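You operate a simulated robot arm through the tools that you are given. There is no shell and no other tool.

Carry out the task below with a simulated robot arm. There is one attempt and no reset: what you move stays moved.

## Task
Find the blown fuse on the middle yellow board, replace it, then turn the key on.
Fine: Switch the board on to see the display, which names the circuit with no feed, and off again for the change. The spare from the drawer has the rating on the socket's label. Blown fuse in the cream tray, drawer shut, main switch and key on at the end. Nothing is pulled or fitted while the main switch is on.

It is judged by the outcome, as a careful person would: the job done as asked, and still so three seconds after it is handed in. It fails if anything else is knocked over, pushed out of place, dropped, spilled or broken.

## Robot
A 6-joint arm with a three-finger gripper, fixed in place. Base frame: the origin is at the foot of the arm, x ahead of it, y to its left, z up; the work surface is at about z = 88.8. Units: cm, degrees, N and s.
Its first joint turns from -166.0 to 166.0 degrees. Payload 4.89 kg.
The tool frame sits at the grasp point between the pads (the TCP): z along the fingers, y along the line on which they close. The tips reach 3 cm beyond it. The gripper opens to 16.4 cm. The gripper's body begins 12.5 cm behind the TCP.
Orientation is that of the tool frame in the base frame, as [roll, pitch, yaw] about the fixed x, y, z axes, in that order (R = Rz(yaw) Ry(pitch) Rx(roll)). With the fingers straight down and closing along the base's y, the tool's x points along the base's -x, its y along +y and its z along -z.

## Interface
- The arm moves only by the tool arm_command. Its argument "rows" is text: rows parted by semicolons, each of 7 numbers parted by spaces: the shift along the base's x, y, z in units of 300 mm (1.0 is 300 mm), then the turn, a rotation vector about the base's x, y, z in units of 90 degrees (1.0 is 90 degrees), then the gripper command, from -1 (fully open) to 1 (shut), values between in proportion. In form: x y z rx ry rz jaw; .... A call has 1 to 20 rows; each row is the pose to reach, as a shift and turn from the pose commanded when the call began. A call with a number of a shift or a turn outside -1 to 1 is refused whole. A row lasts 0.2 s, in which the tool goes at most 5 cm and 8.6 degrees; a call with a longer step from one row to the next is refused whole, and so is a gripper value outside its range. A pose out of reach is approached as far as the arm can. The call stops where the force on the tool passes 40 N (or 10 N more than at its start, if that is more) or the arm is blocked; 0.2 s more then pass. Each finger travels about 10.8 cm/s and halts on what it meets, pressing with about 39 N; the grip force reading is that of the motor and also rises with nothing between the fingers. The clock runs only during rows and for 0.2 s after the last one: add rows that repeat a pose to give the fingers time. It gives the time, the measured TCP pose, the force on the tool (base axes), the opening and the grip force at its end, in the units of the frame above (readings bear some noise), with the torque about the TCP (base axes, N m) and any sound that the robot's microphone picked up.
- Cameras (640 x 400 px; columns grow to the right, rows downward): "scene" is fixed at [22.93, 65.26, 146.32]; the picture's right is [-0.58, -0.81, 0.00], its down [-0.30, 0.21, -0.93] and it looks along [0.76, -0.54, -0.36] (base axes); focal length 319 px, centre (320, 200). "wrist" rides on the gripper at [7.6, -0.2, -15.2] in the tool frame; the picture's right is [0.02, 1.00, 0.00], its down [-0.88, 0.02, -0.47] and it looks along [-0.47, 0.01, 0.88] (tool axes); focal length 247 px, centre (320, 200). There is no depth. A picture from a camera that has moved, and an enlarged one, comes with that camera's place and axes in the base frame and with its lens. The place of the scene camera against the robot may be out by one fixed shift of up to 1.2 cm in any direction.
- get_image(camera): a new picture of that camera. It takes no simulated time.
- raise_lower(by): slides the trunk up (or, below 0, down) by that many cm; the arm rides with it, the base frame stays. It gives what a move gives, with no picture.
- inspect(camera, box): a new picture of the part [left, top, right, bottom] of that camera's present view, enlarged. It takes no simulated time.
- finish_job(): hands the job in; it is judged then, once.

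Nothing tells you positions but the pictures and the camera data. Unless the task says otherwise, let go and move clear before handing in.

The tools are called as a command line: name --argument value ..., lists and objects as JSON in quotes. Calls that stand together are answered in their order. arm_command: Moves the arm, as the interface text tells. Its arguments: {"type":"object","properties":{"rows":{"type":"string"}},"required":["rows"]} The other tools are called the same way: raise_lower (by) slides the trunk up or down; get_image (camera) takes a picture; inspect (camera, box) takes an enlarged picture of a part of a camera's view; finish_job () hands the job in.

At the start:

```text
time_s: 0.0
position: [68.79, 0.72, 133.99]
orientation: [180.0, 0.1, -179.9]
ft_force: [0.8, -1.0, 0.5]
moment: [0.01, 0.04, -0.01]
opening: 16.41
finger_force: 0.1
trunk travel left (down, up): [-10.0, 29.0]
```

scene: 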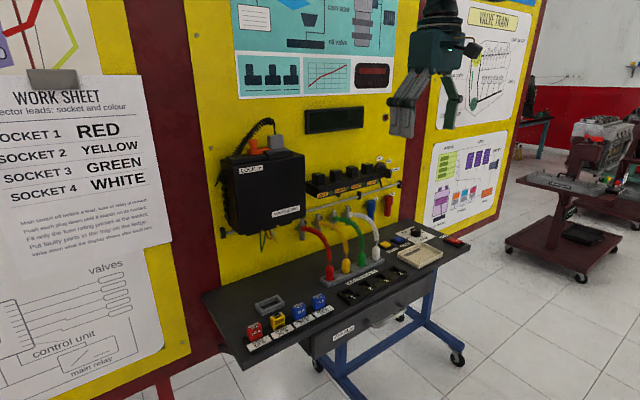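
wrist: 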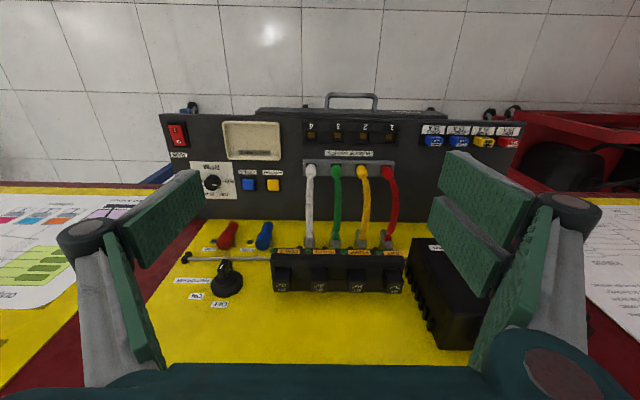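

The bench has a yellow back board with a row of sockets, a black box, four coloured leads, some blocks and a drawer. I'll start with close views to read the labels.

inspect --camera "scene" --box '[200, 90, 420, 240]'

inspect --camera "scene" --box '[220, 230, 480, 370]'

inspect --camera "wrist" --box '[150, 100, 340, 220]'

inspect --camera "wrist" --box '[290, 100, 540, 250]'

inspect --camera "wrist" --box '[160, 200, 500, 370]'

inspect --camera "scene" --box '[0, 60, 190, 250]'

```text
2.67 times, centred on (310, 165) of scene
camera zoom: at [22.93, 65.26, 146.32], right [-0.58, -0.81, 0.0], down [-0.3, 0.21, -0.93], along [0.76, -0.54, -0.36], focal length 851 px, centre (347, 293)
```

zoom: 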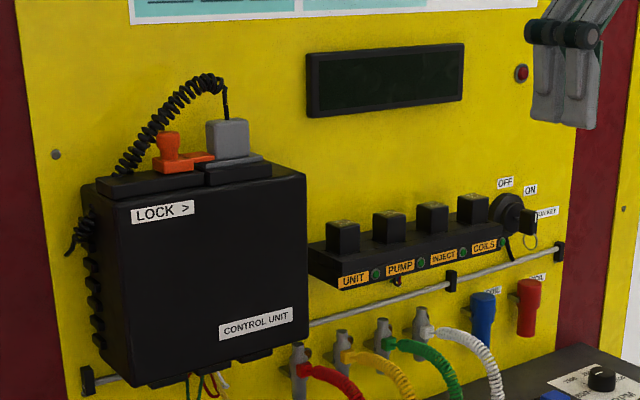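

```text
2.46 times, centred on (350, 300) of scene
camera zoom: at [22.93, 65.26, 146.32], right [-0.58, -0.81, 0.0], down [-0.3, 0.21, -0.93], along [0.76, -0.54, -0.36], focal length 786 px, centre (246, -46)
```

zoom: 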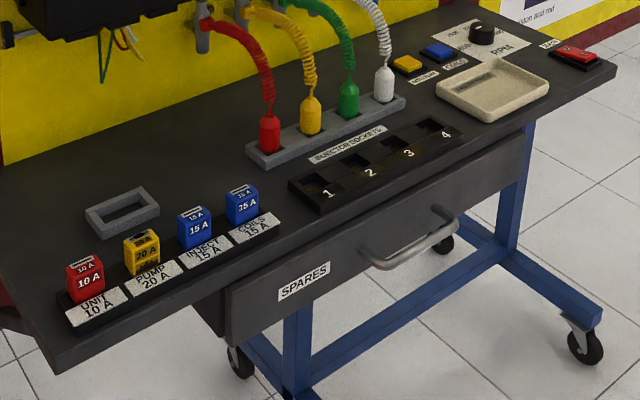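

```text
3.33 times, centred on (245, 160) of wrist
camera zoom: at [61.14, 0.62, 149.38], right [-0.02, 1.0, 0.0], down [0.88, 0.02, 0.47], along [0.47, 0.01, -0.88], focal length 823 px, centre (570, 333)
```

zoom: 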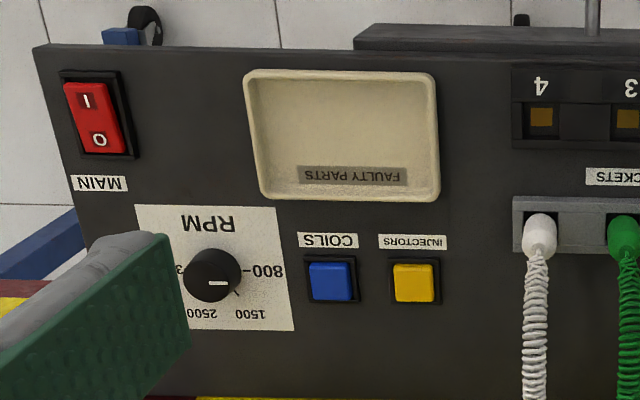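

```text
2.56 times, centred on (415, 175) of wrist
camera zoom: at [61.14, 0.62, 149.38], right [-0.02, 1.0, 0.0], down [0.88, 0.02, 0.47], along [0.47, 0.01, -0.88], focal length 632 px, centre (77, 264)
```

zoom: 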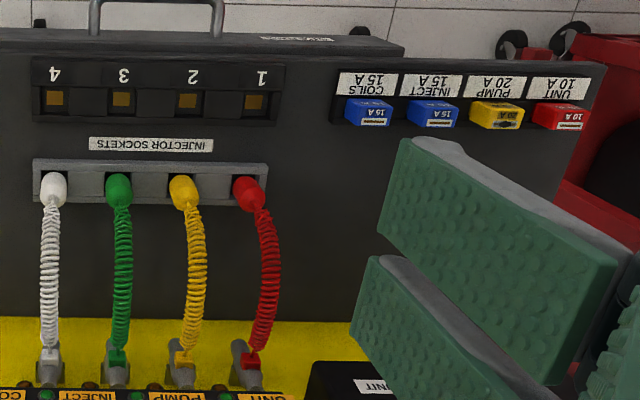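

```text
1.88 times, centred on (330, 285) of wrist
camera zoom: at [61.14, 0.62, 149.38], right [-0.02, 1.0, 0.0], down [0.88, 0.02, 0.47], along [0.47, 0.01, -0.88], focal length 465 px, centre (301, 40)
```

zoom: 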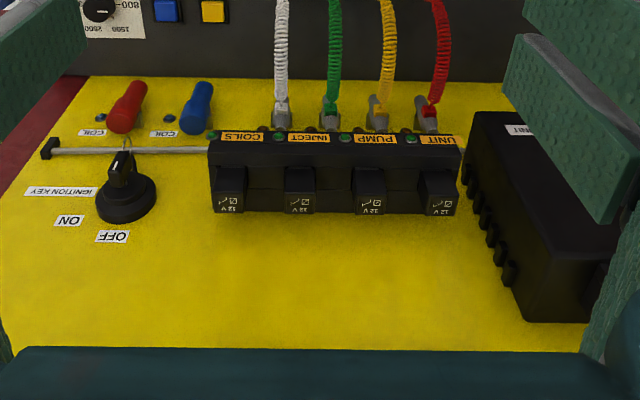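

```text
2.11 times, centred on (95, 155) of scene
camera zoom: at [22.93, 65.26, 146.32], right [-0.58, -0.81, 0.0], down [-0.3, 0.21, -0.93], along [0.76, -0.54, -0.36], focal length 672 px, centre (794, 295)
```

zoom: 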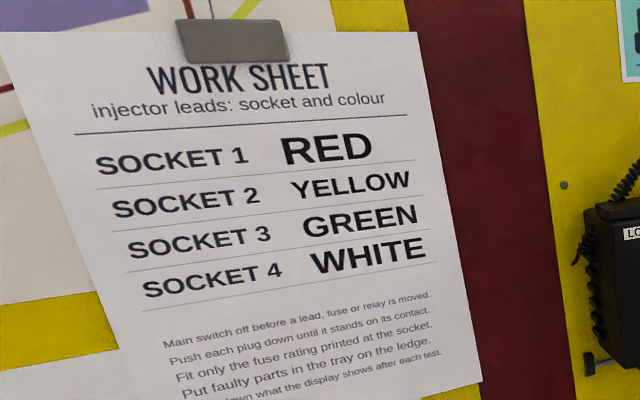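

The fuse row on the ledge is UNIT 10A, PUMP 20A, INJECT 15A and COILS 15A. The pump fuse has a dark mark, but I'll confirm it on the display. The main switch looks to be near (75.8, -33.3), so I'll move above it with the gripper closed.

arm_command --rows "0.02 -0.129 -0.071 0 0 0 -0.5; 0.04 -0.257 -0.143 0 0 0 0; 0.06 -0.386 -0.214 0 0 0 0.5; 0.08 -0.514 -0.286 0 0 0 1; 0.1 -0.643 -0.357 0 0 0 1; 0.12 -0.771 -0.428 0 0 0 1; 0.14 -0.9 -0.5 0 0 0 1; 0.14 -0.98 -0.6 0 0 0 1; 0.14 -0.98 -0.6 0 0 0 1"

get_image --camera "wrist"

get_image --camera "scene"

```text
time_s: 2.0
position: [72.98, -28.75, 116.07]
orientation: [179.9, 0.1, 180.0]
ft_force: [-0.6, -0.4, -0.9]
moment: [0.01, 0.04, -0.02]
opening: 0.0
finger_force: 39.7
trunk travel left (down, up): [-10.0, 29.0]
```

```text
taken
camera wrist: at [65.4, -28.86, 131.37], right [-0.02, 1.0, 0.0], down [0.88, 0.02, 0.47], along [0.47, 0.01, -0.88], focal length 247 px, centre (320, 200)
```

wrist: 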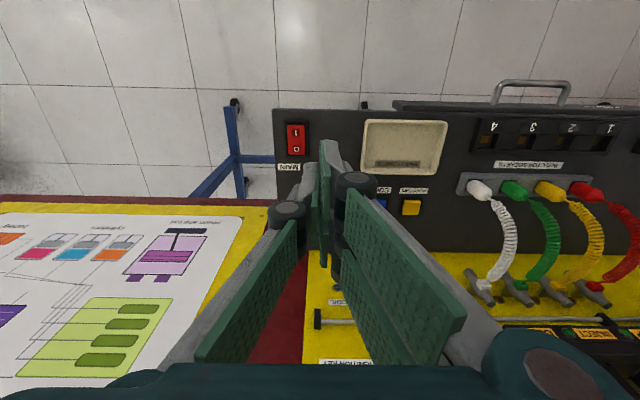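

```text
taken
```

scene: 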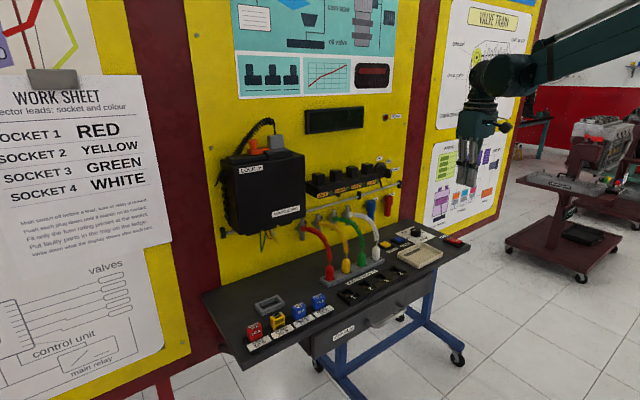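

inspect --camera "wrist" --box '[260, 110, 340, 180]'

inspect --camera "scene" --box '[430, 225, 480, 260]'

inspect --camera "scene" --box '[360, 150, 410, 185]'

```text
5.71 times, centred on (300, 145) of wrist
camera zoom: at [65.4, -28.86, 131.37], right [-0.02, 1.0, 0.0], down [0.88, 0.02, 0.47], along [0.47, 0.01, -0.88], focal length 1411 px, centre (434, 514)
```

zoom: 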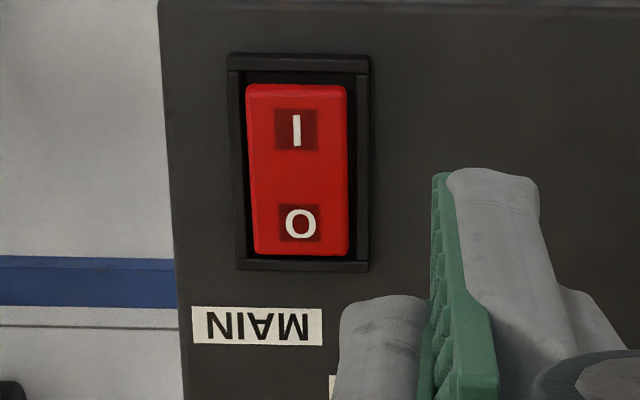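

```text
11.43 times, centred on (455, 242) of scene
camera zoom: at [22.93, 65.26, 146.32], right [-0.58, -0.81, 0.0], down [-0.3, 0.21, -0.93], along [0.76, -0.54, -0.36], focal length 3649 px, centre (-1223, -286)
```

zoom: 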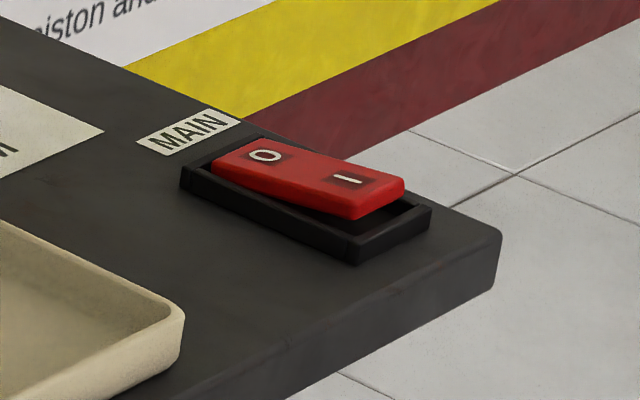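

```text
11.43 times, centred on (385, 168) of scene
camera zoom: at [22.93, 65.26, 146.32], right [-0.58, -0.81, 0.0], down [-0.3, 0.21, -0.93], along [0.76, -0.54, -0.36], focal length 3649 px, centre (-423, 571)
```

zoom: 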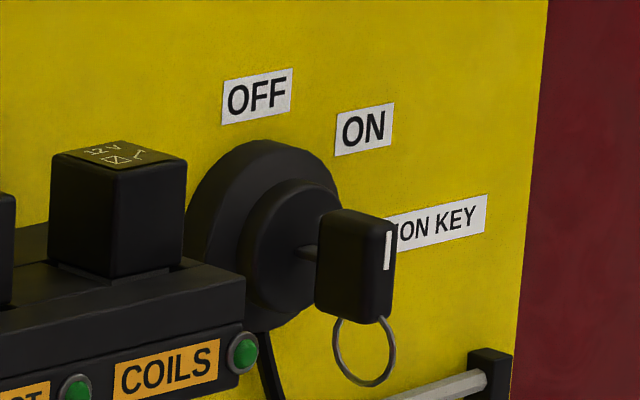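

The main switch is off, with its I end raised towards the robot. I'll press the I end with the closed fingertips.

arm_command --rows "0.02 -0.04 -0.15 0 0 0 1; 0.04 -0.09 -0.3 0 0 0 1; 0.0537 -0.13 -0.45 0 0 0 1; 0.0537 -0.13 -0.6 0 0 0 1; 0.0537 -0.13 -0.66 0 0 0 1; 0.0537 -0.13 -0.68 0 0 0 1; 0.0537 -0.13 -0.7 0 0 0 1; 0.0537 -0.13 -0.71 0 0 0 1; 0.0537 -0.13 -0.72 0 0 0 1; 0.0537 -0.13 -0.73 0 0 0 1"

get_image --camera "wrist"

inspect --camera "scene" --box '[430, 225, 480, 260]'

inspect --camera "scene" --box '[290, 80, 400, 150]'

```text
time_s: 4.2
position: [74.62, -32.43, 94.25]
orientation: [180.0, 0.1, -179.9]
ft_force: [1.0, -0.1, 0.8]
moment: [0.0, -0.01, 0.0]
opening: 0.6
finger_force: 44.8
trunk travel left (down, up): [-10.0, 29.0]
```

```text
taken
camera wrist: at [66.95, -32.68, 109.49], right [-0.02, 1.0, 0.0], down [0.88, 0.02, 0.47], along [0.47, 0.01, -0.88], focal length 247 px, centre (320, 200)
```

wrist: 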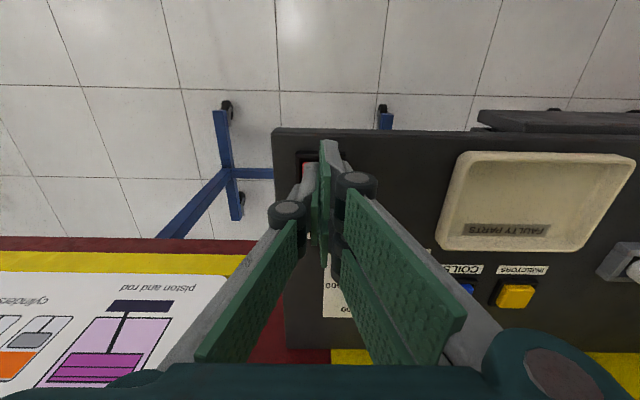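

```text
11.43 times, centred on (455, 242) of scene
camera zoom: at [22.93, 65.26, 146.32], right [-0.58, -0.81, 0.0], down [-0.3, 0.21, -0.93], along [0.76, -0.54, -0.36], focal length 3649 px, centre (-1223, -286)
```

zoom: 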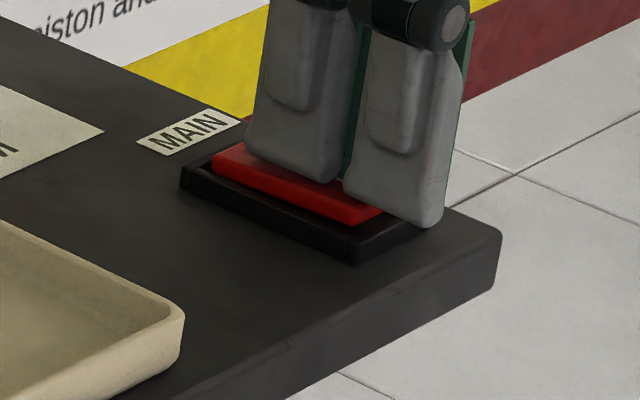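

```text
5.71 times, centred on (345, 115) of scene
camera zoom: at [22.93, 65.26, 146.32], right [-0.58, -0.81, 0.0], down [-0.3, 0.21, -0.93], along [0.76, -0.54, -0.36], focal length 1824 px, centre (177, 686)
```

zoom: 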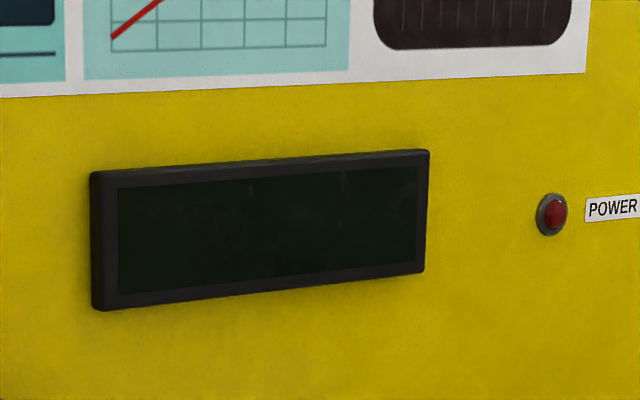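

arm_command --rows "0 0 -0.01 0 0 0 1; 0 0 -0.02 0 0 0 1; 0 0 -0.03 0 0 0 1; 0 0 -0.04 0 0 0 1; 0 0 -0.05 0 0 0 1"

inspect --camera "scene" --box '[430, 225, 480, 260]'

inspect --camera "scene" --box '[290, 80, 400, 150]'

```text
time_s: 4.8
position: [74.67, -32.53, 94.1]
orientation: [-179.9, 0.2, -180.0]
ft_force: [-6.0, 1.9, 28.8]
moment: [0.14, -0.26, 0.07]
opening: 0.61
finger_force: 44.5
trunk travel left (down, up): [-10.0, 29.0]
stopped in row 2: the force on the tool passed its limit at 49 N (the readings are from after the stop); the commanded pose is now the measured one
```

```text
11.43 times, centred on (455, 242) of scene
camera zoom: at [22.93, 65.26, 146.32], right [-0.58, -0.81, 0.0], down [-0.3, 0.21, -0.93], along [0.76, -0.54, -0.36], focal length 3649 px, centre (-1223, -286)
```

zoom: 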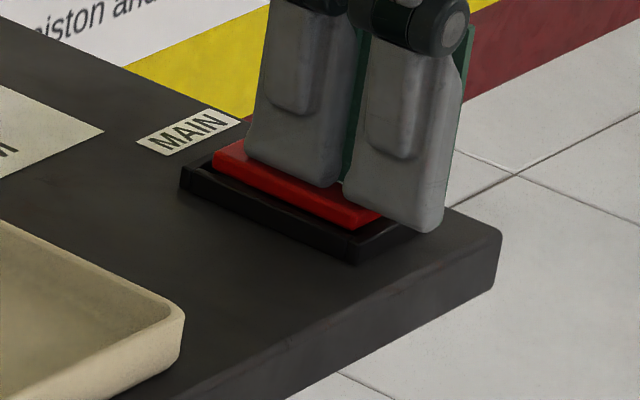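

```text
5.71 times, centred on (345, 115) of scene
camera zoom: at [22.93, 65.26, 146.32], right [-0.58, -0.81, 0.0], down [-0.3, 0.21, -0.93], along [0.76, -0.54, -0.36], focal length 1824 px, centre (177, 686)
```

zoom: 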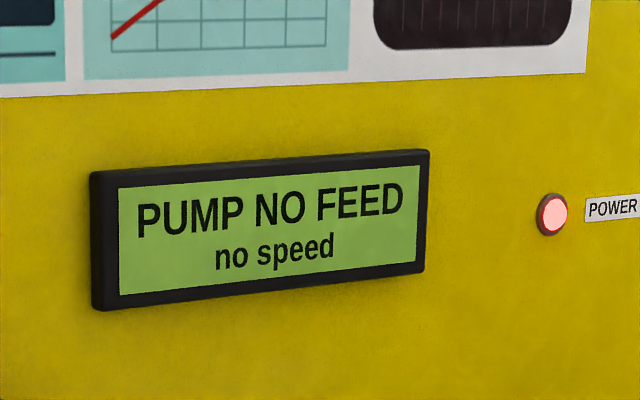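

The display reads "PUMP NO FEED", so the pump 20A fuse is the blown one. Next I'll lift, move towards the O end and switch off.

arm_command --rows "0 0 0.05 0 0 0 1; 0 0 0.13 0 0 0 1; 0.0917 0 0.13 0 0 0 1; 0.0917 0 0.07 0 0 0 1; 0.0917 0 0.04 0 0 0 1; 0.0917 0 0.02 0 0 0 1; 0.0917 0 0.01 0 0 0 1; 0.0917 0 0.0 0 0 0 1; 0.0917 0 -0.01 0 0 0 1; 0.0917 0 -0.02 0 0 0 1; 0.0917 0 -0.03 0 0 0 1"

inspect --camera "scene" --box '[430, 225, 480, 260]'

inspect --camera "scene" --box '[290, 80, 400, 150]'

```text
time_s: 6.7
position: [77.32, -32.55, 94.02]
orientation: [-179.9, 0.3, -180.0]
ft_force: [-4.7, 4.6, 25.4]
moment: [0.2, 0.48, -0.03]
opening: 0.6
finger_force: 45.1
trunk travel left (down, up): [-10.0, 29.0]
stopped in row 9: the force on the tool passed its limit at 48 N (the readings are from after the stop); the commanded pose is now the measured one
```

```text
11.43 times, centred on (455, 242) of scene
camera zoom: at [22.93, 65.26, 146.32], right [-0.58, -0.81, 0.0], down [-0.3, 0.21, -0.93], along [0.76, -0.54, -0.36], focal length 3649 px, centre (-1223, -286)
```

zoom: 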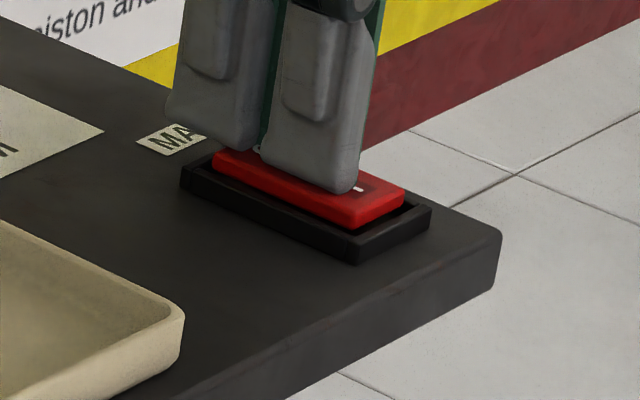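

```text
5.71 times, centred on (345, 115) of scene
camera zoom: at [22.93, 65.26, 146.32], right [-0.58, -0.81, 0.0], down [-0.3, 0.21, -0.93], along [0.76, -0.54, -0.36], focal length 1824 px, centre (177, 686)
```

zoom: 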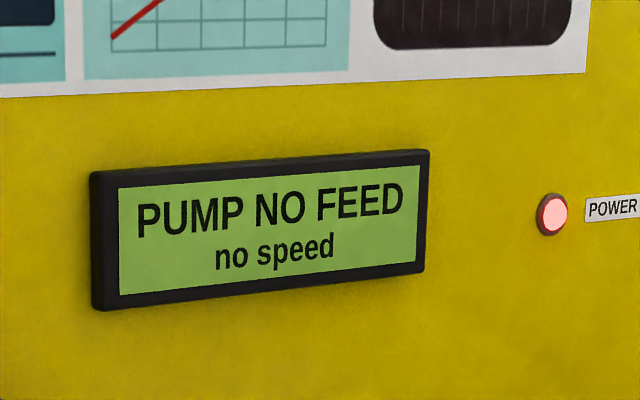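

arm_command --rows "0 0 0.05 0 0 0 1; 0 0 0.15 0 0 0 1; 0 0.1 0.25 0 0 0 1; 0 0.2 0.3 0 0 0 1; 0 0.2 0.3 0 0 0 1"

inspect --camera "scene" --box '[430, 225, 480, 260]'

inspect --camera "scene" --box '[290, 80, 400, 150]'

get_image --camera "wrist"

```text
time_s: 7.9
position: [77.39, -26.59, 102.82]
orientation: [-179.9, 0.2, 179.9]
ft_force: [0.1, -0.8, 0.6]
moment: [0.06, -0.01, -0.01]
opening: 0.0
finger_force: 44.9
trunk travel left (down, up): [-10.0, 29.0]
```

```text
11.43 times, centred on (455, 242) of scene
camera zoom: at [22.93, 65.26, 146.32], right [-0.58, -0.81, 0.0], down [-0.3, 0.21, -0.93], along [0.76, -0.54, -0.36], focal length 3649 px, centre (-1223, -286)
```

zoom: 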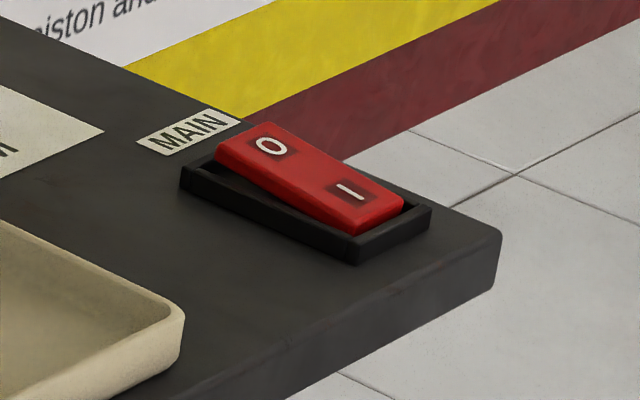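

```text
5.71 times, centred on (345, 115) of scene
camera zoom: at [22.93, 65.26, 146.32], right [-0.58, -0.81, 0.0], down [-0.3, 0.21, -0.93], along [0.76, -0.54, -0.36], focal length 1824 px, centre (177, 686)
```

zoom: 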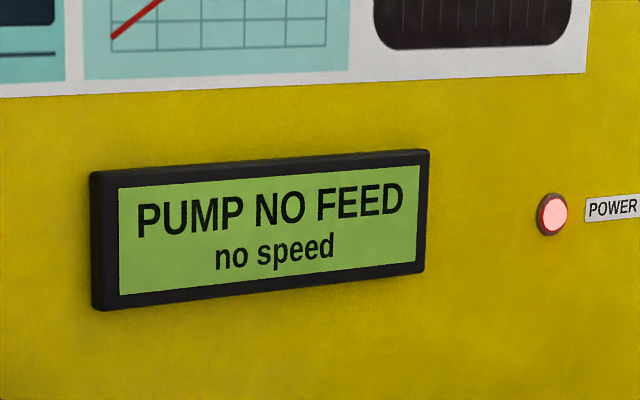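

```text
taken
camera wrist: at [69.79, -26.73, 118.09], right [-0.02, 1.0, 0.0], down [0.88, 0.02, 0.48], along [0.48, 0.01, -0.88], focal length 247 px, centre (320, 200)
```

wrist: 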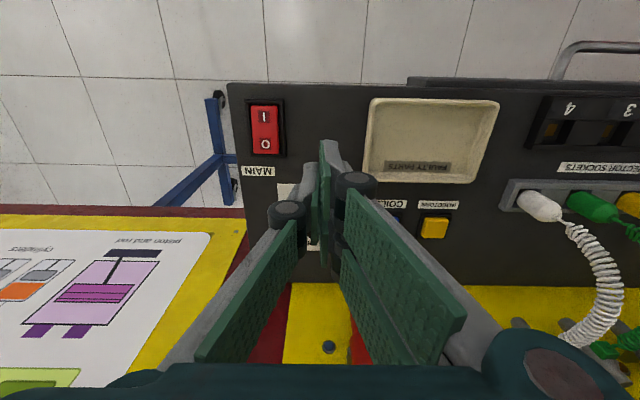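

The rocker sprang back, so it is still on. I'll press again a little nearer the O edge.

arm_command --rows "0.005 -0.1 -0.02 0 0 0 1; 0.0167 -0.2 -0.1 0 0 0 1; 0.0167 -0.2 -0.2 0 0 0 1; 0.0167 -0.2 -0.24 0 0 0 1; 0.0167 -0.2 -0.26 0 0 0 1; 0.0167 -0.2 -0.27 0 0 0 1; 0.0167 -0.2 -0.28 0 0 0 1; 0.0167 -0.2 -0.285 0 0 0 1; 0.0167 -0.2 -0.29 0 0 0 1; 0.0167 -0.2 -0.295 0 0 0 1; 0.0167 -0.2 -0.3 0 0 0 1; 0.0167 -0.2 -0.305 0 0 0 1; 0.0167 -0.2 -0.31 0 0 0 1; 0.0167 -0.2 -0.315 0 0 0 1; 0.0167 -0.2 -0.32 0 0 0 1"

inspect --camera "scene" --box '[430, 225, 480, 260]'

inspect --camera "scene" --box '[290, 80, 400, 150]'

```text
time_s: 10.5
position: [77.97, -32.58, 94.01]
orientation: [-180.0, 0.3, -180.0]
ft_force: [-4.3, 4.1, 25.7]
moment: [0.18, 0.65, -0.08]
opening: 0.61
finger_force: 45.2
trunk travel left (down, up): [-10.0, 29.0]
stopped in row 12: the force on the tool passed its limit at 46 N (the readings are from after the stop); the commanded pose is now the measured one
```

```text
11.43 times, centred on (455, 242) of scene
camera zoom: at [22.93, 65.26, 146.32], right [-0.58, -0.81, 0.0], down [-0.3, 0.21, -0.93], along [0.76, -0.54, -0.36], focal length 3649 px, centre (-1223, -286)
```

zoom: 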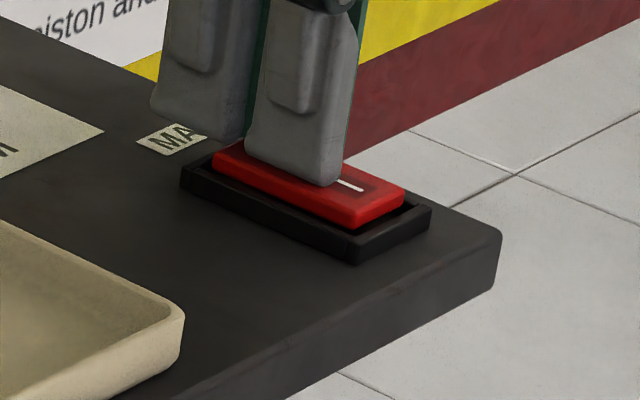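

```text
5.71 times, centred on (345, 115) of scene
camera zoom: at [22.93, 65.26, 146.32], right [-0.58, -0.81, 0.0], down [-0.3, 0.21, -0.93], along [0.76, -0.54, -0.36], focal length 1824 px, centre (177, 686)
```

zoom: 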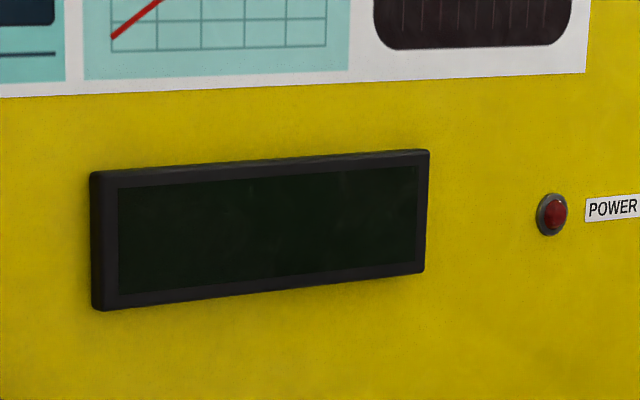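

The switch is off and the display is dark. Next I'll lift clear and move over the drawer handle for a close look.

arm_command --rows "0 0 0.1 0 0 0 1; 0 0 0.25 0 0 0 1; 0 0.05 0.4 0 0 0 0.5; -0.05 0.15 0.5 0 0 0 0; -0.15 0.25 0.55 0 0 0 0; -0.25 0.37 0.55 0 0 0 0; -0.35 0.49 0.55 0 0 0 0; -0.4 0.64 0.55 0 0 0 0; -0.4 0.8 0.55 0 0 0 0; -0.4 0.95 0.55 0 0 0 0; -0.4 0.95 0.55 0 0 0 0"

arm_command --rows "-0.05 0.1 0 0 0 0 0; -0.1 0.25 0 0 0 0 0; -0.1 0.38 0 0 0 0 0; -0.1 0.38 0 0 0 0 0"

get_image --camera "wrist"

get_image --camera "scene"

```text
time_s: 12.9
position: [65.92, -4.11, 110.5]
orientation: [180.0, 0.3, -180.0]
ft_force: [-0.1, -0.7, 0.3]
moment: [0.04, -0.02, 0.0]
opening: 8.21
finger_force: 0.1
trunk travel left (down, up): [-10.0, 29.0]
```

```text
time_s: 13.9
position: [63.08, 7.38, 110.57]
orientation: [-179.9, 0.3, 180.0]
ft_force: [-0.4, -0.6, -0.7]
moment: [0.09, -0.02, 0.0]
opening: 8.2
finger_force: 0.1
trunk travel left (down, up): [-10.0, 29.0]
```

```text
taken
camera wrist: at [55.35, 7.18, 125.8], right [-0.02, 1.0, 0.0], down [0.88, 0.02, 0.48], along [0.48, 0.01, -0.88], focal length 247 px, centre (320, 200)
```

wrist: 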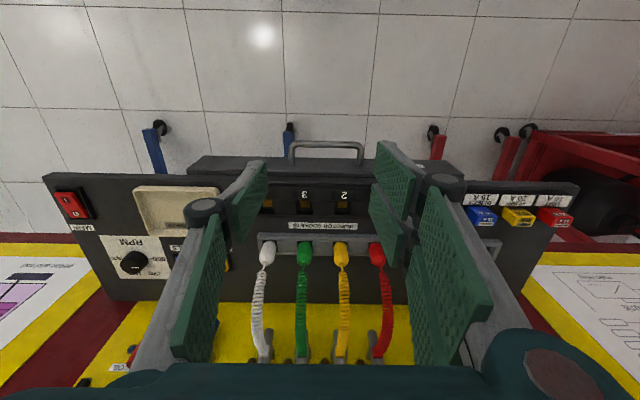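

```text
taken
```

scene: 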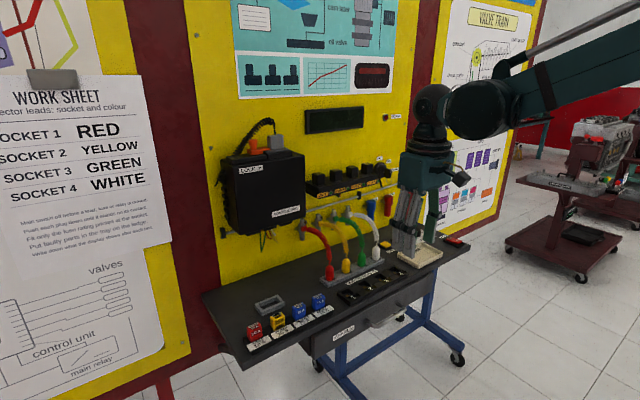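

inspect --camera "scene" --box '[310, 270, 450, 370]'

inspect --camera "wrist" --box '[250, 120, 410, 220]'

inspect --camera "wrist" --box '[430, 150, 590, 250]'

inspect --camera "scene" --box '[235, 280, 345, 360]'

```text
4.00 times, centred on (380, 320) of scene
camera zoom: at [22.93, 65.26, 146.32], right [-0.58, -0.81, 0.0], down [-0.3, 0.21, -0.93], along [0.76, -0.54, -0.36], focal length 1277 px, centre (80, -280)
```

zoom: 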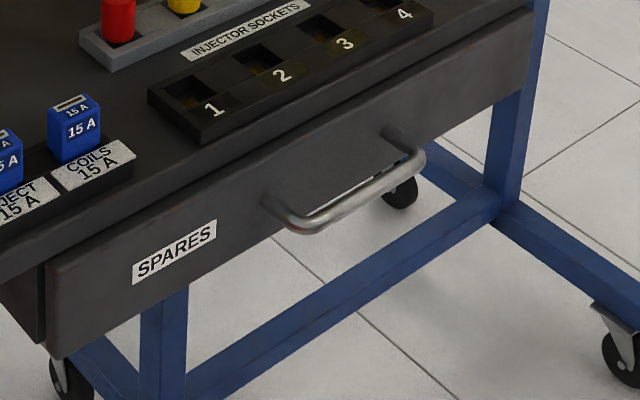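

```text
4.00 times, centred on (330, 170) of wrist
camera zoom: at [55.35, 7.18, 125.8], right [-0.02, 1.0, 0.0], down [0.88, 0.02, 0.48], along [0.48, 0.01, -0.88], focal length 988 px, centre (280, 320)
```

zoom: 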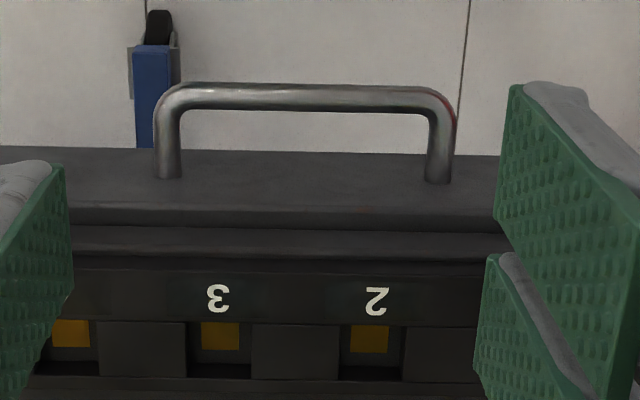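

```text
4.00 times, centred on (510, 200) of wrist
camera zoom: at [55.35, 7.18, 125.8], right [-0.02, 1.0, 0.0], down [0.88, 0.02, 0.48], along [0.48, 0.01, -0.88], focal length 988 px, centre (-440, 200)
```

zoom: 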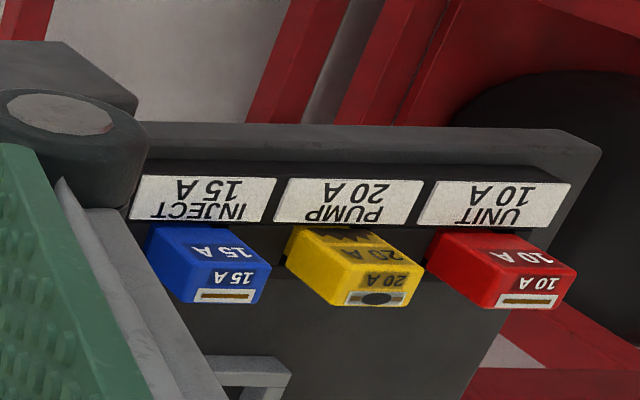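

```text
5.00 times, centred on (290, 320) of scene
camera zoom: at [22.93, 65.26, 146.32], right [-0.58, -0.81, 0.0], down [-0.3, 0.21, -0.93], along [0.76, -0.54, -0.36], focal length 1596 px, centre (470, -400)
```

zoom: 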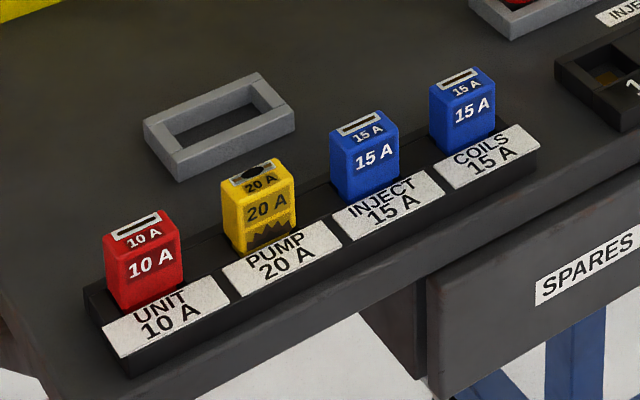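

The charred yellow 20A fuse matches the PUMP reading. Next I'll turn the gripper 90° so it closes along x, which suits the handle bar and the thin side of the fuses.

arm_command --rows "0.02 0 0 0 0 0.09 0; 0.04 0 0 0 0 0.18 0; 0.06 0 0 0 0 0.27 0; 0.08 0 0 0 0 0.36 0; 0.1 0.01 0 0 0 0.45 0; 0.12 0.02 0 0 0 0.54 -0.2; 0.147 0.037 0 0 0 0.63 -0.4; 0.147 0.037 0 0 0 0.72 -0.4; 0.147 0.037 0 0 0 0.81 -0.4; 0.147 0.037 0 0 0 0.9 -0.4; 0.147 0.037 0 0 0 0.99 -0.4; 0.147 0.037 0 0 0 1 -0.4; 0.147 0.037 0 0 0 1 -0.4"

get_image --camera "wrist"

get_image --camera "scene"

```text
time_s: 16.7
position: [67.42, 8.46, 110.36]
orientation: [-179.8, 0.2, -90.1]
ft_force: [-0.8, -0.6, -0.1]
moment: [0.01, 0.01, -0.01]
opening: 11.48
finger_force: 0.1
trunk travel left (down, up): [-10.0, 29.0]
```

```text
taken
camera wrist: at [67.69, 0.65, 125.68], right [-1.0, -0.02, 0.0], down [-0.02, 0.88, 0.48], along [-0.01, 0.48, -0.88], focal length 247 px, centre (320, 200)
```

wrist: 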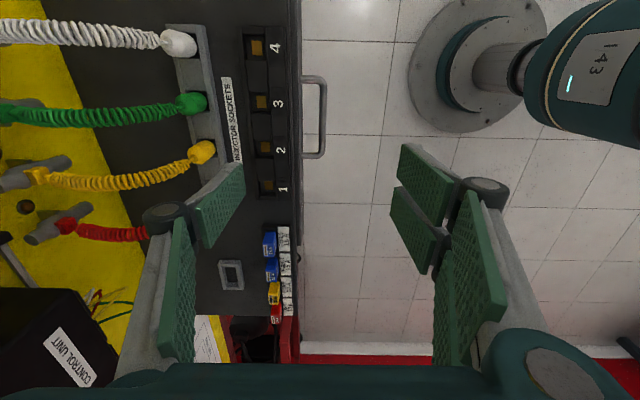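

```text
taken
```

scene: 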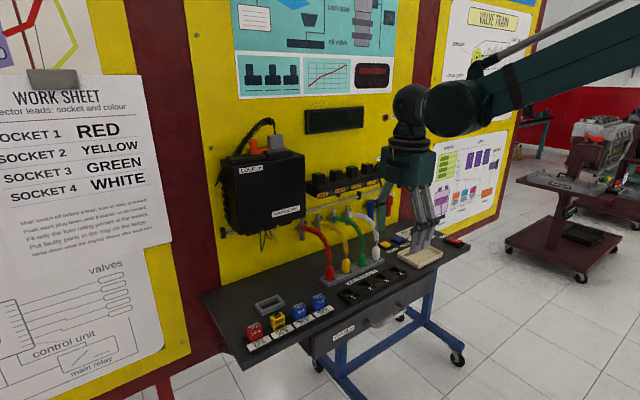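

inspect --camera "wrist" --box '[260, 60, 360, 180]'

inspect --camera "wrist" --box '[210, 220, 310, 330]'

```text
3.33 times, centred on (310, 120) of wrist
camera zoom: at [67.69, 0.65, 125.68], right [-1.0, -0.02, 0.0], down [-0.02, 0.88, 0.48], along [-0.01, 0.48, -0.88], focal length 823 px, centre (353, 467)
```

zoom: 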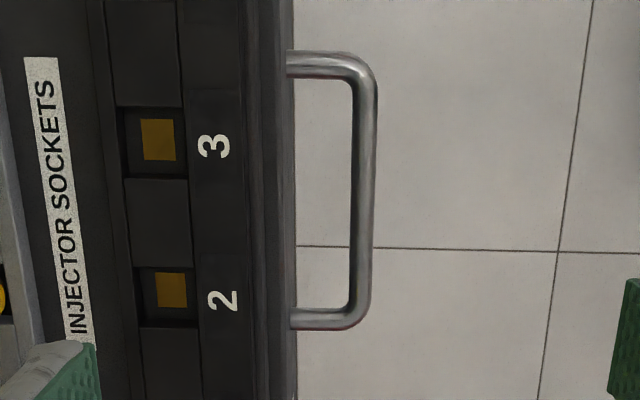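

```text
3.64 times, centred on (260, 275) of wrist
camera zoom: at [67.69, 0.65, 125.68], right [-1.0, -0.02, 0.0], down [-0.02, 0.88, 0.48], along [-0.01, 0.48, -0.88], focal length 898 px, centre (538, -73)
```

zoom: 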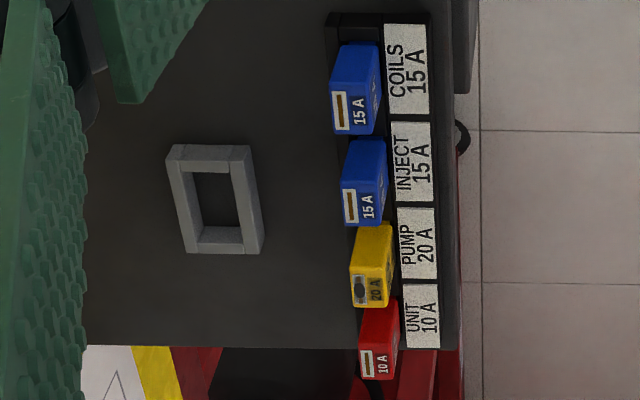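

arm_command --rows "-0.0123 0 0 0 0 0 0.56; -0.0123 0 -0.1 0 0 0 0.56; -0.0123 0 -0.2 0 0 0 0.56; -0.0123 0 -0.3 0 0 0 0.56; -0.0123 0 -0.4 0 0 0 0.56; -0.0123 0 -0.5 0 0 0 0.56; -0.0123 0 -0.56 0 0 0 0.56"

get_image --camera "wrist"

inspect --camera "scene" --box '[310, 220, 450, 340]'

```text
time_s: 18.3
position: [67.12, 8.5, 93.64]
orientation: [-179.9, 0.2, -90.0]
ft_force: [0.0, -0.2, 0.5]
moment: [0.01, -0.05, -0.01]
opening: 3.62
finger_force: 0.1
trunk travel left (down, up): [-10.0, 29.0]
```

```text
taken
camera wrist: at [67.29, 0.65, 108.83], right [-1.0, -0.02, 0.0], down [-0.02, 0.88, 0.48], along [-0.01, 0.48, -0.88], focal length 247 px, centre (320, 200)
```

wrist: 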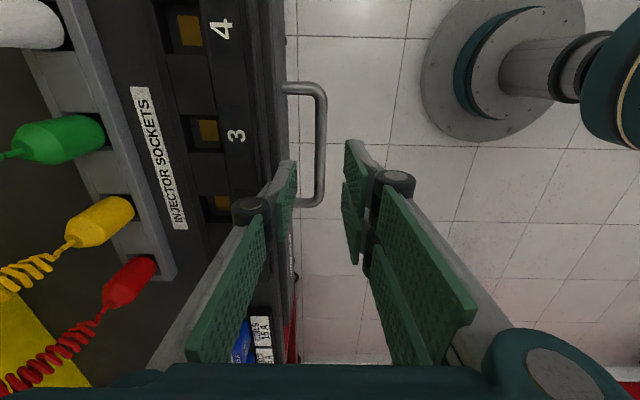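

```text
3.33 times, centred on (380, 280) of scene
camera zoom: at [22.93, 65.26, 146.32], right [-0.58, -0.81, 0.0], down [-0.3, 0.21, -0.93], along [0.76, -0.54, -0.36], focal length 1064 px, centre (120, -67)
```

zoom: 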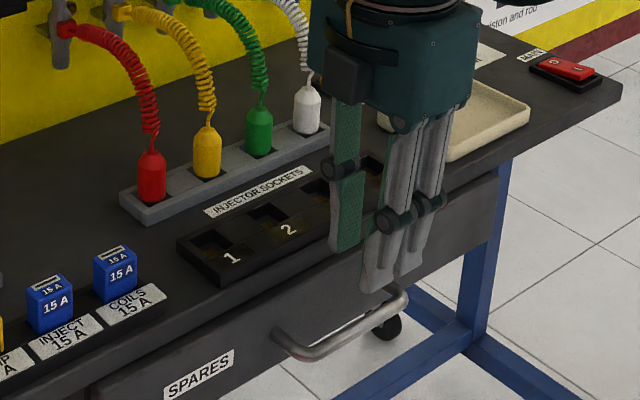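

arm_command --rows "0 0 -0.03 0 0 0 0.683; 0 0 -0.1 0 0 0 0.683; 0 0 -0.17 0 0 0 0.683; 0 0 -0.23 0 0 0 0.683; 0 0 -0.27 0 0 0 0.683; 0 0 -0.3 0 0 0 0.683; 0 0 -0.33 0 0 0 0.683; 0 0 -0.36 0 0 0 0.683; 0 0 -0.36 0 0 0 0.683"

get_image --camera "wrist"

inspect --camera "scene" --box '[310, 220, 450, 340]'

```text
time_s: 20.3
position: [67.14, 8.41, 82.92]
orientation: [-179.9, 0.1, -89.9]
ft_force: [-14.4, 0.8, 9.2]
moment: [-0.04, -0.97, 0.08]
opening: 2.01
finger_force: 0.1
trunk travel left (down, up): [-10.0, 29.0]
```

```text
taken
camera wrist: at [67.23, 0.72, 98.16], right [-1.0, -0.02, 0.0], down [-0.02, 0.88, 0.48], along [-0.01, 0.48, -0.88], focal length 247 px, centre (320, 200)
```

wrist: 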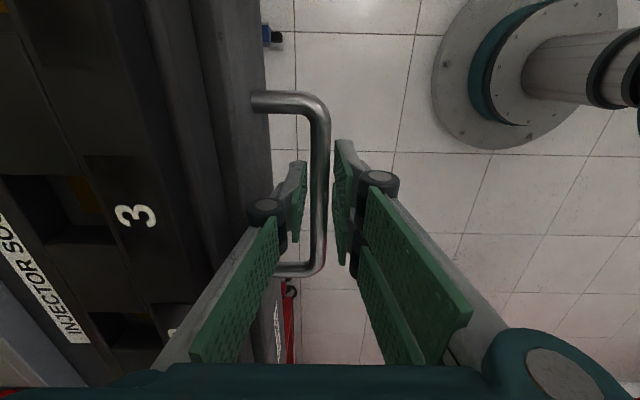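

```text
3.33 times, centred on (380, 280) of scene
camera zoom: at [22.93, 65.26, 146.32], right [-0.58, -0.81, 0.0], down [-0.3, 0.21, -0.93], along [0.76, -0.54, -0.36], focal length 1064 px, centre (120, -67)
```

zoom: 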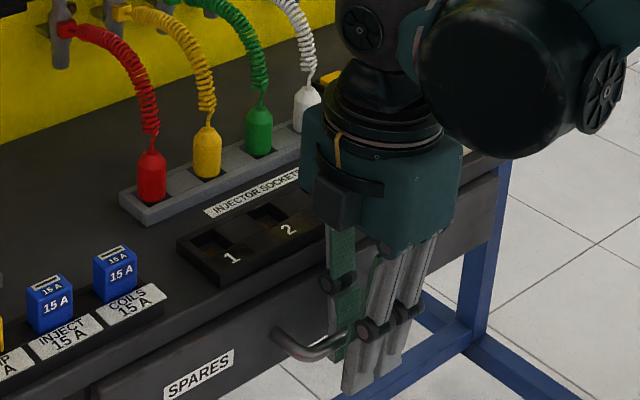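

The fingers straddle the bar, with light contact on the ledge side. I'll close on the bar.

arm_command --rows "-0.005 0 0 0 0 0 1; -0.01 0 0 0 0 0 1; -0.01 0 0 0 0 0 1; -0.01 0 0 0 0 0 1"

get_image --camera "wrist"

```text
time_s: 21.3
position: [66.86, 8.42, 82.84]
orientation: [-179.8, 0.2, -90.0]
ft_force: [3.0, -1.6, -9.5]
moment: [-0.16, -0.02, 1.33]
opening: 0.99
finger_force: 45.2
trunk travel left (down, up): [-10.0, 29.0]
```

```text
taken
camera wrist: at [67.03, 0.71, 98.09], right [-1.0, -0.02, 0.0], down [-0.02, 0.88, 0.48], along [-0.01, 0.48, -0.88], focal length 247 px, centre (320, 200)
```

wrist: 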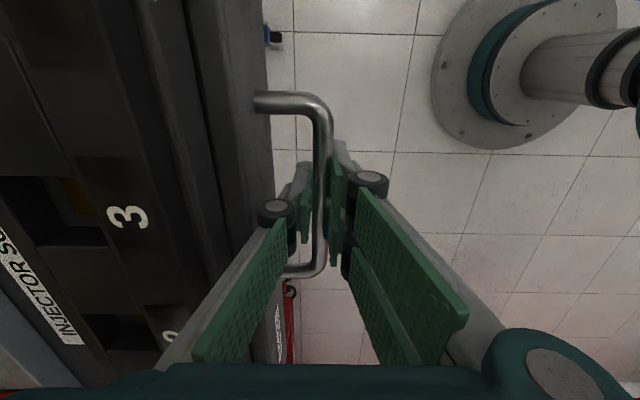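

Gripped at 0.99 cm. Now I'll pull the drawer out.

arm_command --rows "-0.02 0 0 0 0 0 1; -0.05 0 0 0 0 0 1; -0.09 0 0 0 0 0 1; -0.13 0 0 0 0 0 1; -0.17 0 0 0 0 0 1; -0.21 0 0 0 0 0 1; -0.25 0 0 0 0 0 1; -0.29 0 0 0 0 0 1; -0.33 0 0 0 0 0 1; -0.37 0 0 0 0 0 1; -0.41 0 0 0 0 0 1; -0.45 0 0 0 0 0 1; -0.49 0 0 0 0 0 1"

get_image --camera "wrist"

get_image --camera "scene"

```text
time_s: 24.1
position: [52.16, 8.39, 82.69]
orientation: [-179.9, 0.2, -90.0]
ft_force: [7.8, 9.8, 0.2]
moment: [0.09, 0.11, 1.28]
opening: 1.0
finger_force: 45.3
trunk travel left (down, up): [-10.0, 29.0]
```

```text
taken
camera wrist: at [52.35, 0.71, 98.09], right [-1.0, -0.02, 0.0], down [-0.02, 0.88, 0.48], along [-0.01, 0.48, -0.88], focal length 247 px, centre (320, 200)
```

wrist: 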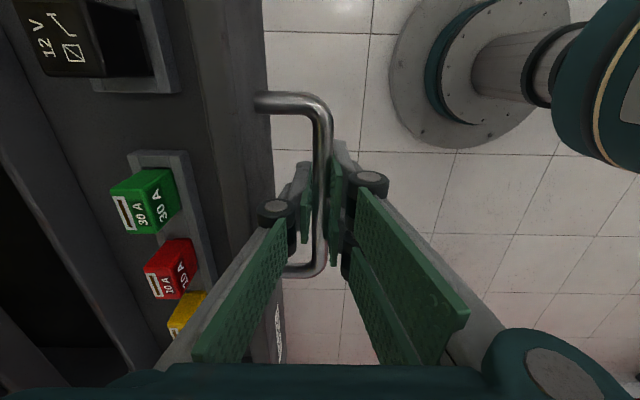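

```text
taken
```

scene: 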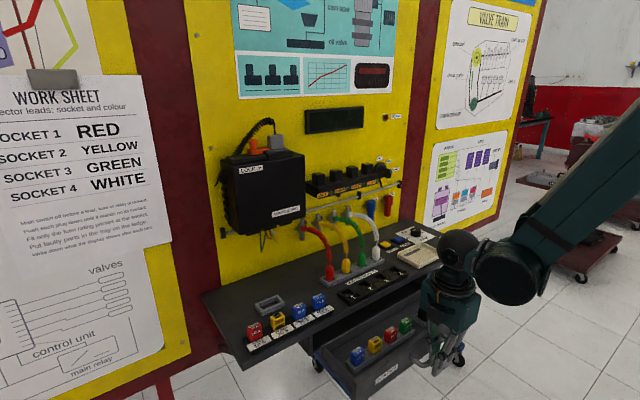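

The drawer is open and shows spares: blue 15A, yellow, red 10A and green 30A. I'll release, rise and look at them.

arm_command --rows "0 0 0 0 0 0 0.72; 0 0 0 0 0 0 0.72; 0 0 0.03 0 0 0 0.72; 0 0 0.08 0 0 0 0.72; 0 0 0.15 0 0 0 0.72; 0 0 0.3 0 0 0 0.6; 0 0 0.45 0 0 0 0.4; 0 0 0.6 0 0 0 0.4; 0 0 0.75 0 0 0 0.4; 0.1 0 0.85 0 0 0 0.4; 0.2 0.05 0.85 0 0 0 0.4; 0.2 0.05 0.85 0 0 0 0.4"

get_image --camera "wrist"

get_image --camera "scene"

inspect --camera "scene" --box '[240, 280, 440, 400]'

```text
time_s: 26.7
position: [58.2, 9.87, 108.31]
orientation: [-179.9, 0.2, -90.0]
ft_force: [0.1, 0.3, 0.8]
moment: [0.02, -0.07, 0.02]
opening: 4.94
finger_force: 0.1
trunk travel left (down, up): [-10.0, 29.0]
```

```text
taken
camera wrist: at [58.38, 2.15, 123.7], right [-1.0, -0.02, 0.0], down [-0.02, 0.88, 0.48], along [-0.01, 0.48, -0.88], focal length 247 px, centre (320, 200)
```

wrist: 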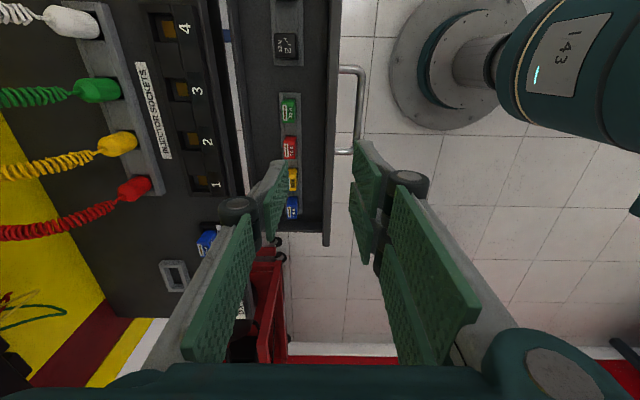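

```text
taken
```

scene: 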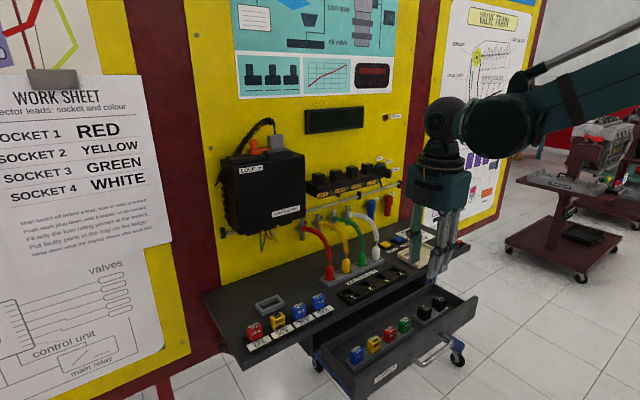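

```text
3.20 times, centred on (340, 340) of scene
camera zoom: at [22.93, 65.26, 146.32], right [-0.58, -0.81, 0.0], down [-0.3, 0.21, -0.93], along [0.76, -0.54, -0.36], focal length 1022 px, centre (256, -248)
```

zoom: 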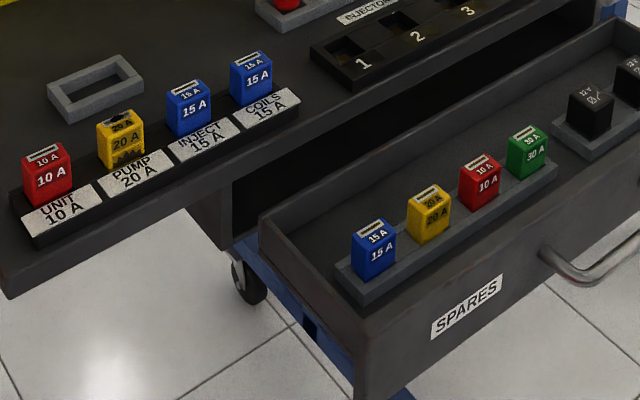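

The yellow 20A spare is second in the drawer row. First I'll move above the blown pump fuse on the ledge.

arm_command --rows "0.08 0.12 0.02 0 0 0 0.4; 0.16 0.24 0.03 0 0 0 0.4; 0.24 0.36 0.03 0 0 0 0.4; 0.32 0.48 0.03 0 0 0 0.4; 0.4 0.6 0.03 0 0 0 0.4; 0.48 0.73 0.03 0 0 0 0.4; 0.54 0.86 0.03 0 0 0 0.4; 0.577 0.94 0.03 0 0 0 0.4; 0.577 0.94 0.03 0 0 0 0.4"

get_image --camera "wrist"

get_image --camera "scene"

```text
time_s: 28.7
position: [75.47, 38.19, 109.21]
orientation: [-179.9, 0.1, -90.0]
ft_force: [0.8, 0.1, 0.1]
moment: [-0.03, 0.03, 0.02]
opening: 4.94
finger_force: 0.0
trunk travel left (down, up): [-10.0, 29.0]
```

```text
taken
camera wrist: at [75.63, 30.42, 124.46], right [-1.0, -0.02, 0.0], down [-0.02, 0.88, 0.48], along [-0.01, 0.48, -0.88], focal length 247 px, centre (320, 200)
```

wrist: 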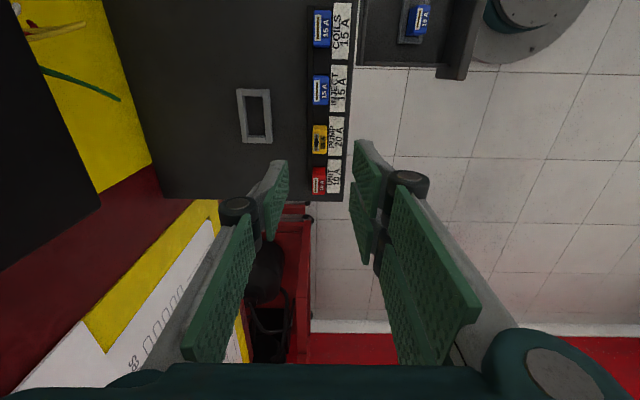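

```text
taken
```

scene: 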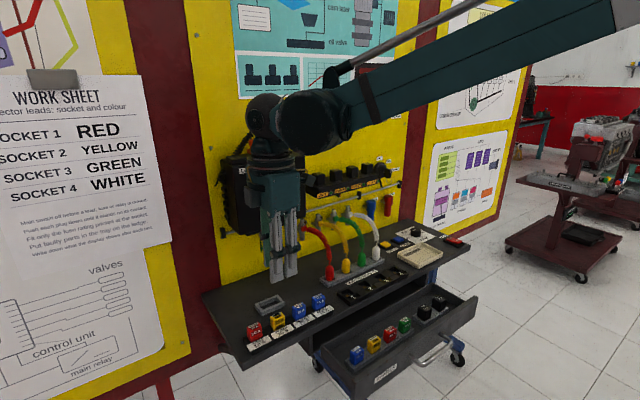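

inspect --camera "wrist" --box '[270, 100, 370, 210]'

inspect --camera "scene" --box '[240, 290, 300, 350]'

```text
3.64 times, centred on (320, 155) of wrist
camera zoom: at [75.63, 30.42, 124.46], right [-1.0, -0.02, 0.0], down [-0.02, 0.88, 0.48], along [-0.01, 0.48, -0.88], focal length 898 px, centre (320, 364)
```

zoom: 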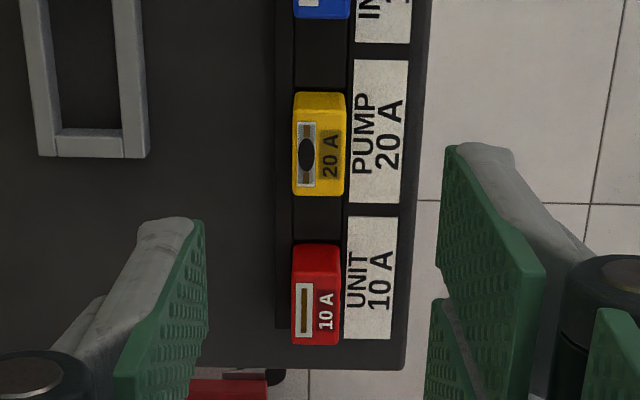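

```text
6.67 times, centred on (270, 320) of scene
camera zoom: at [22.93, 65.26, 146.32], right [-0.58, -0.81, 0.0], down [-0.3, 0.21, -0.93], along [0.76, -0.54, -0.36], focal length 2128 px, centre (653, -600)
```

zoom: 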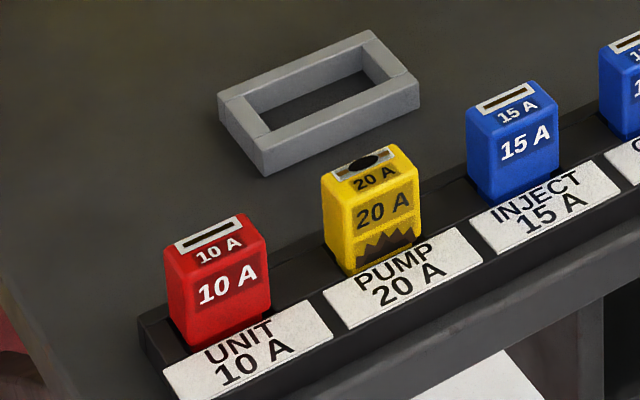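

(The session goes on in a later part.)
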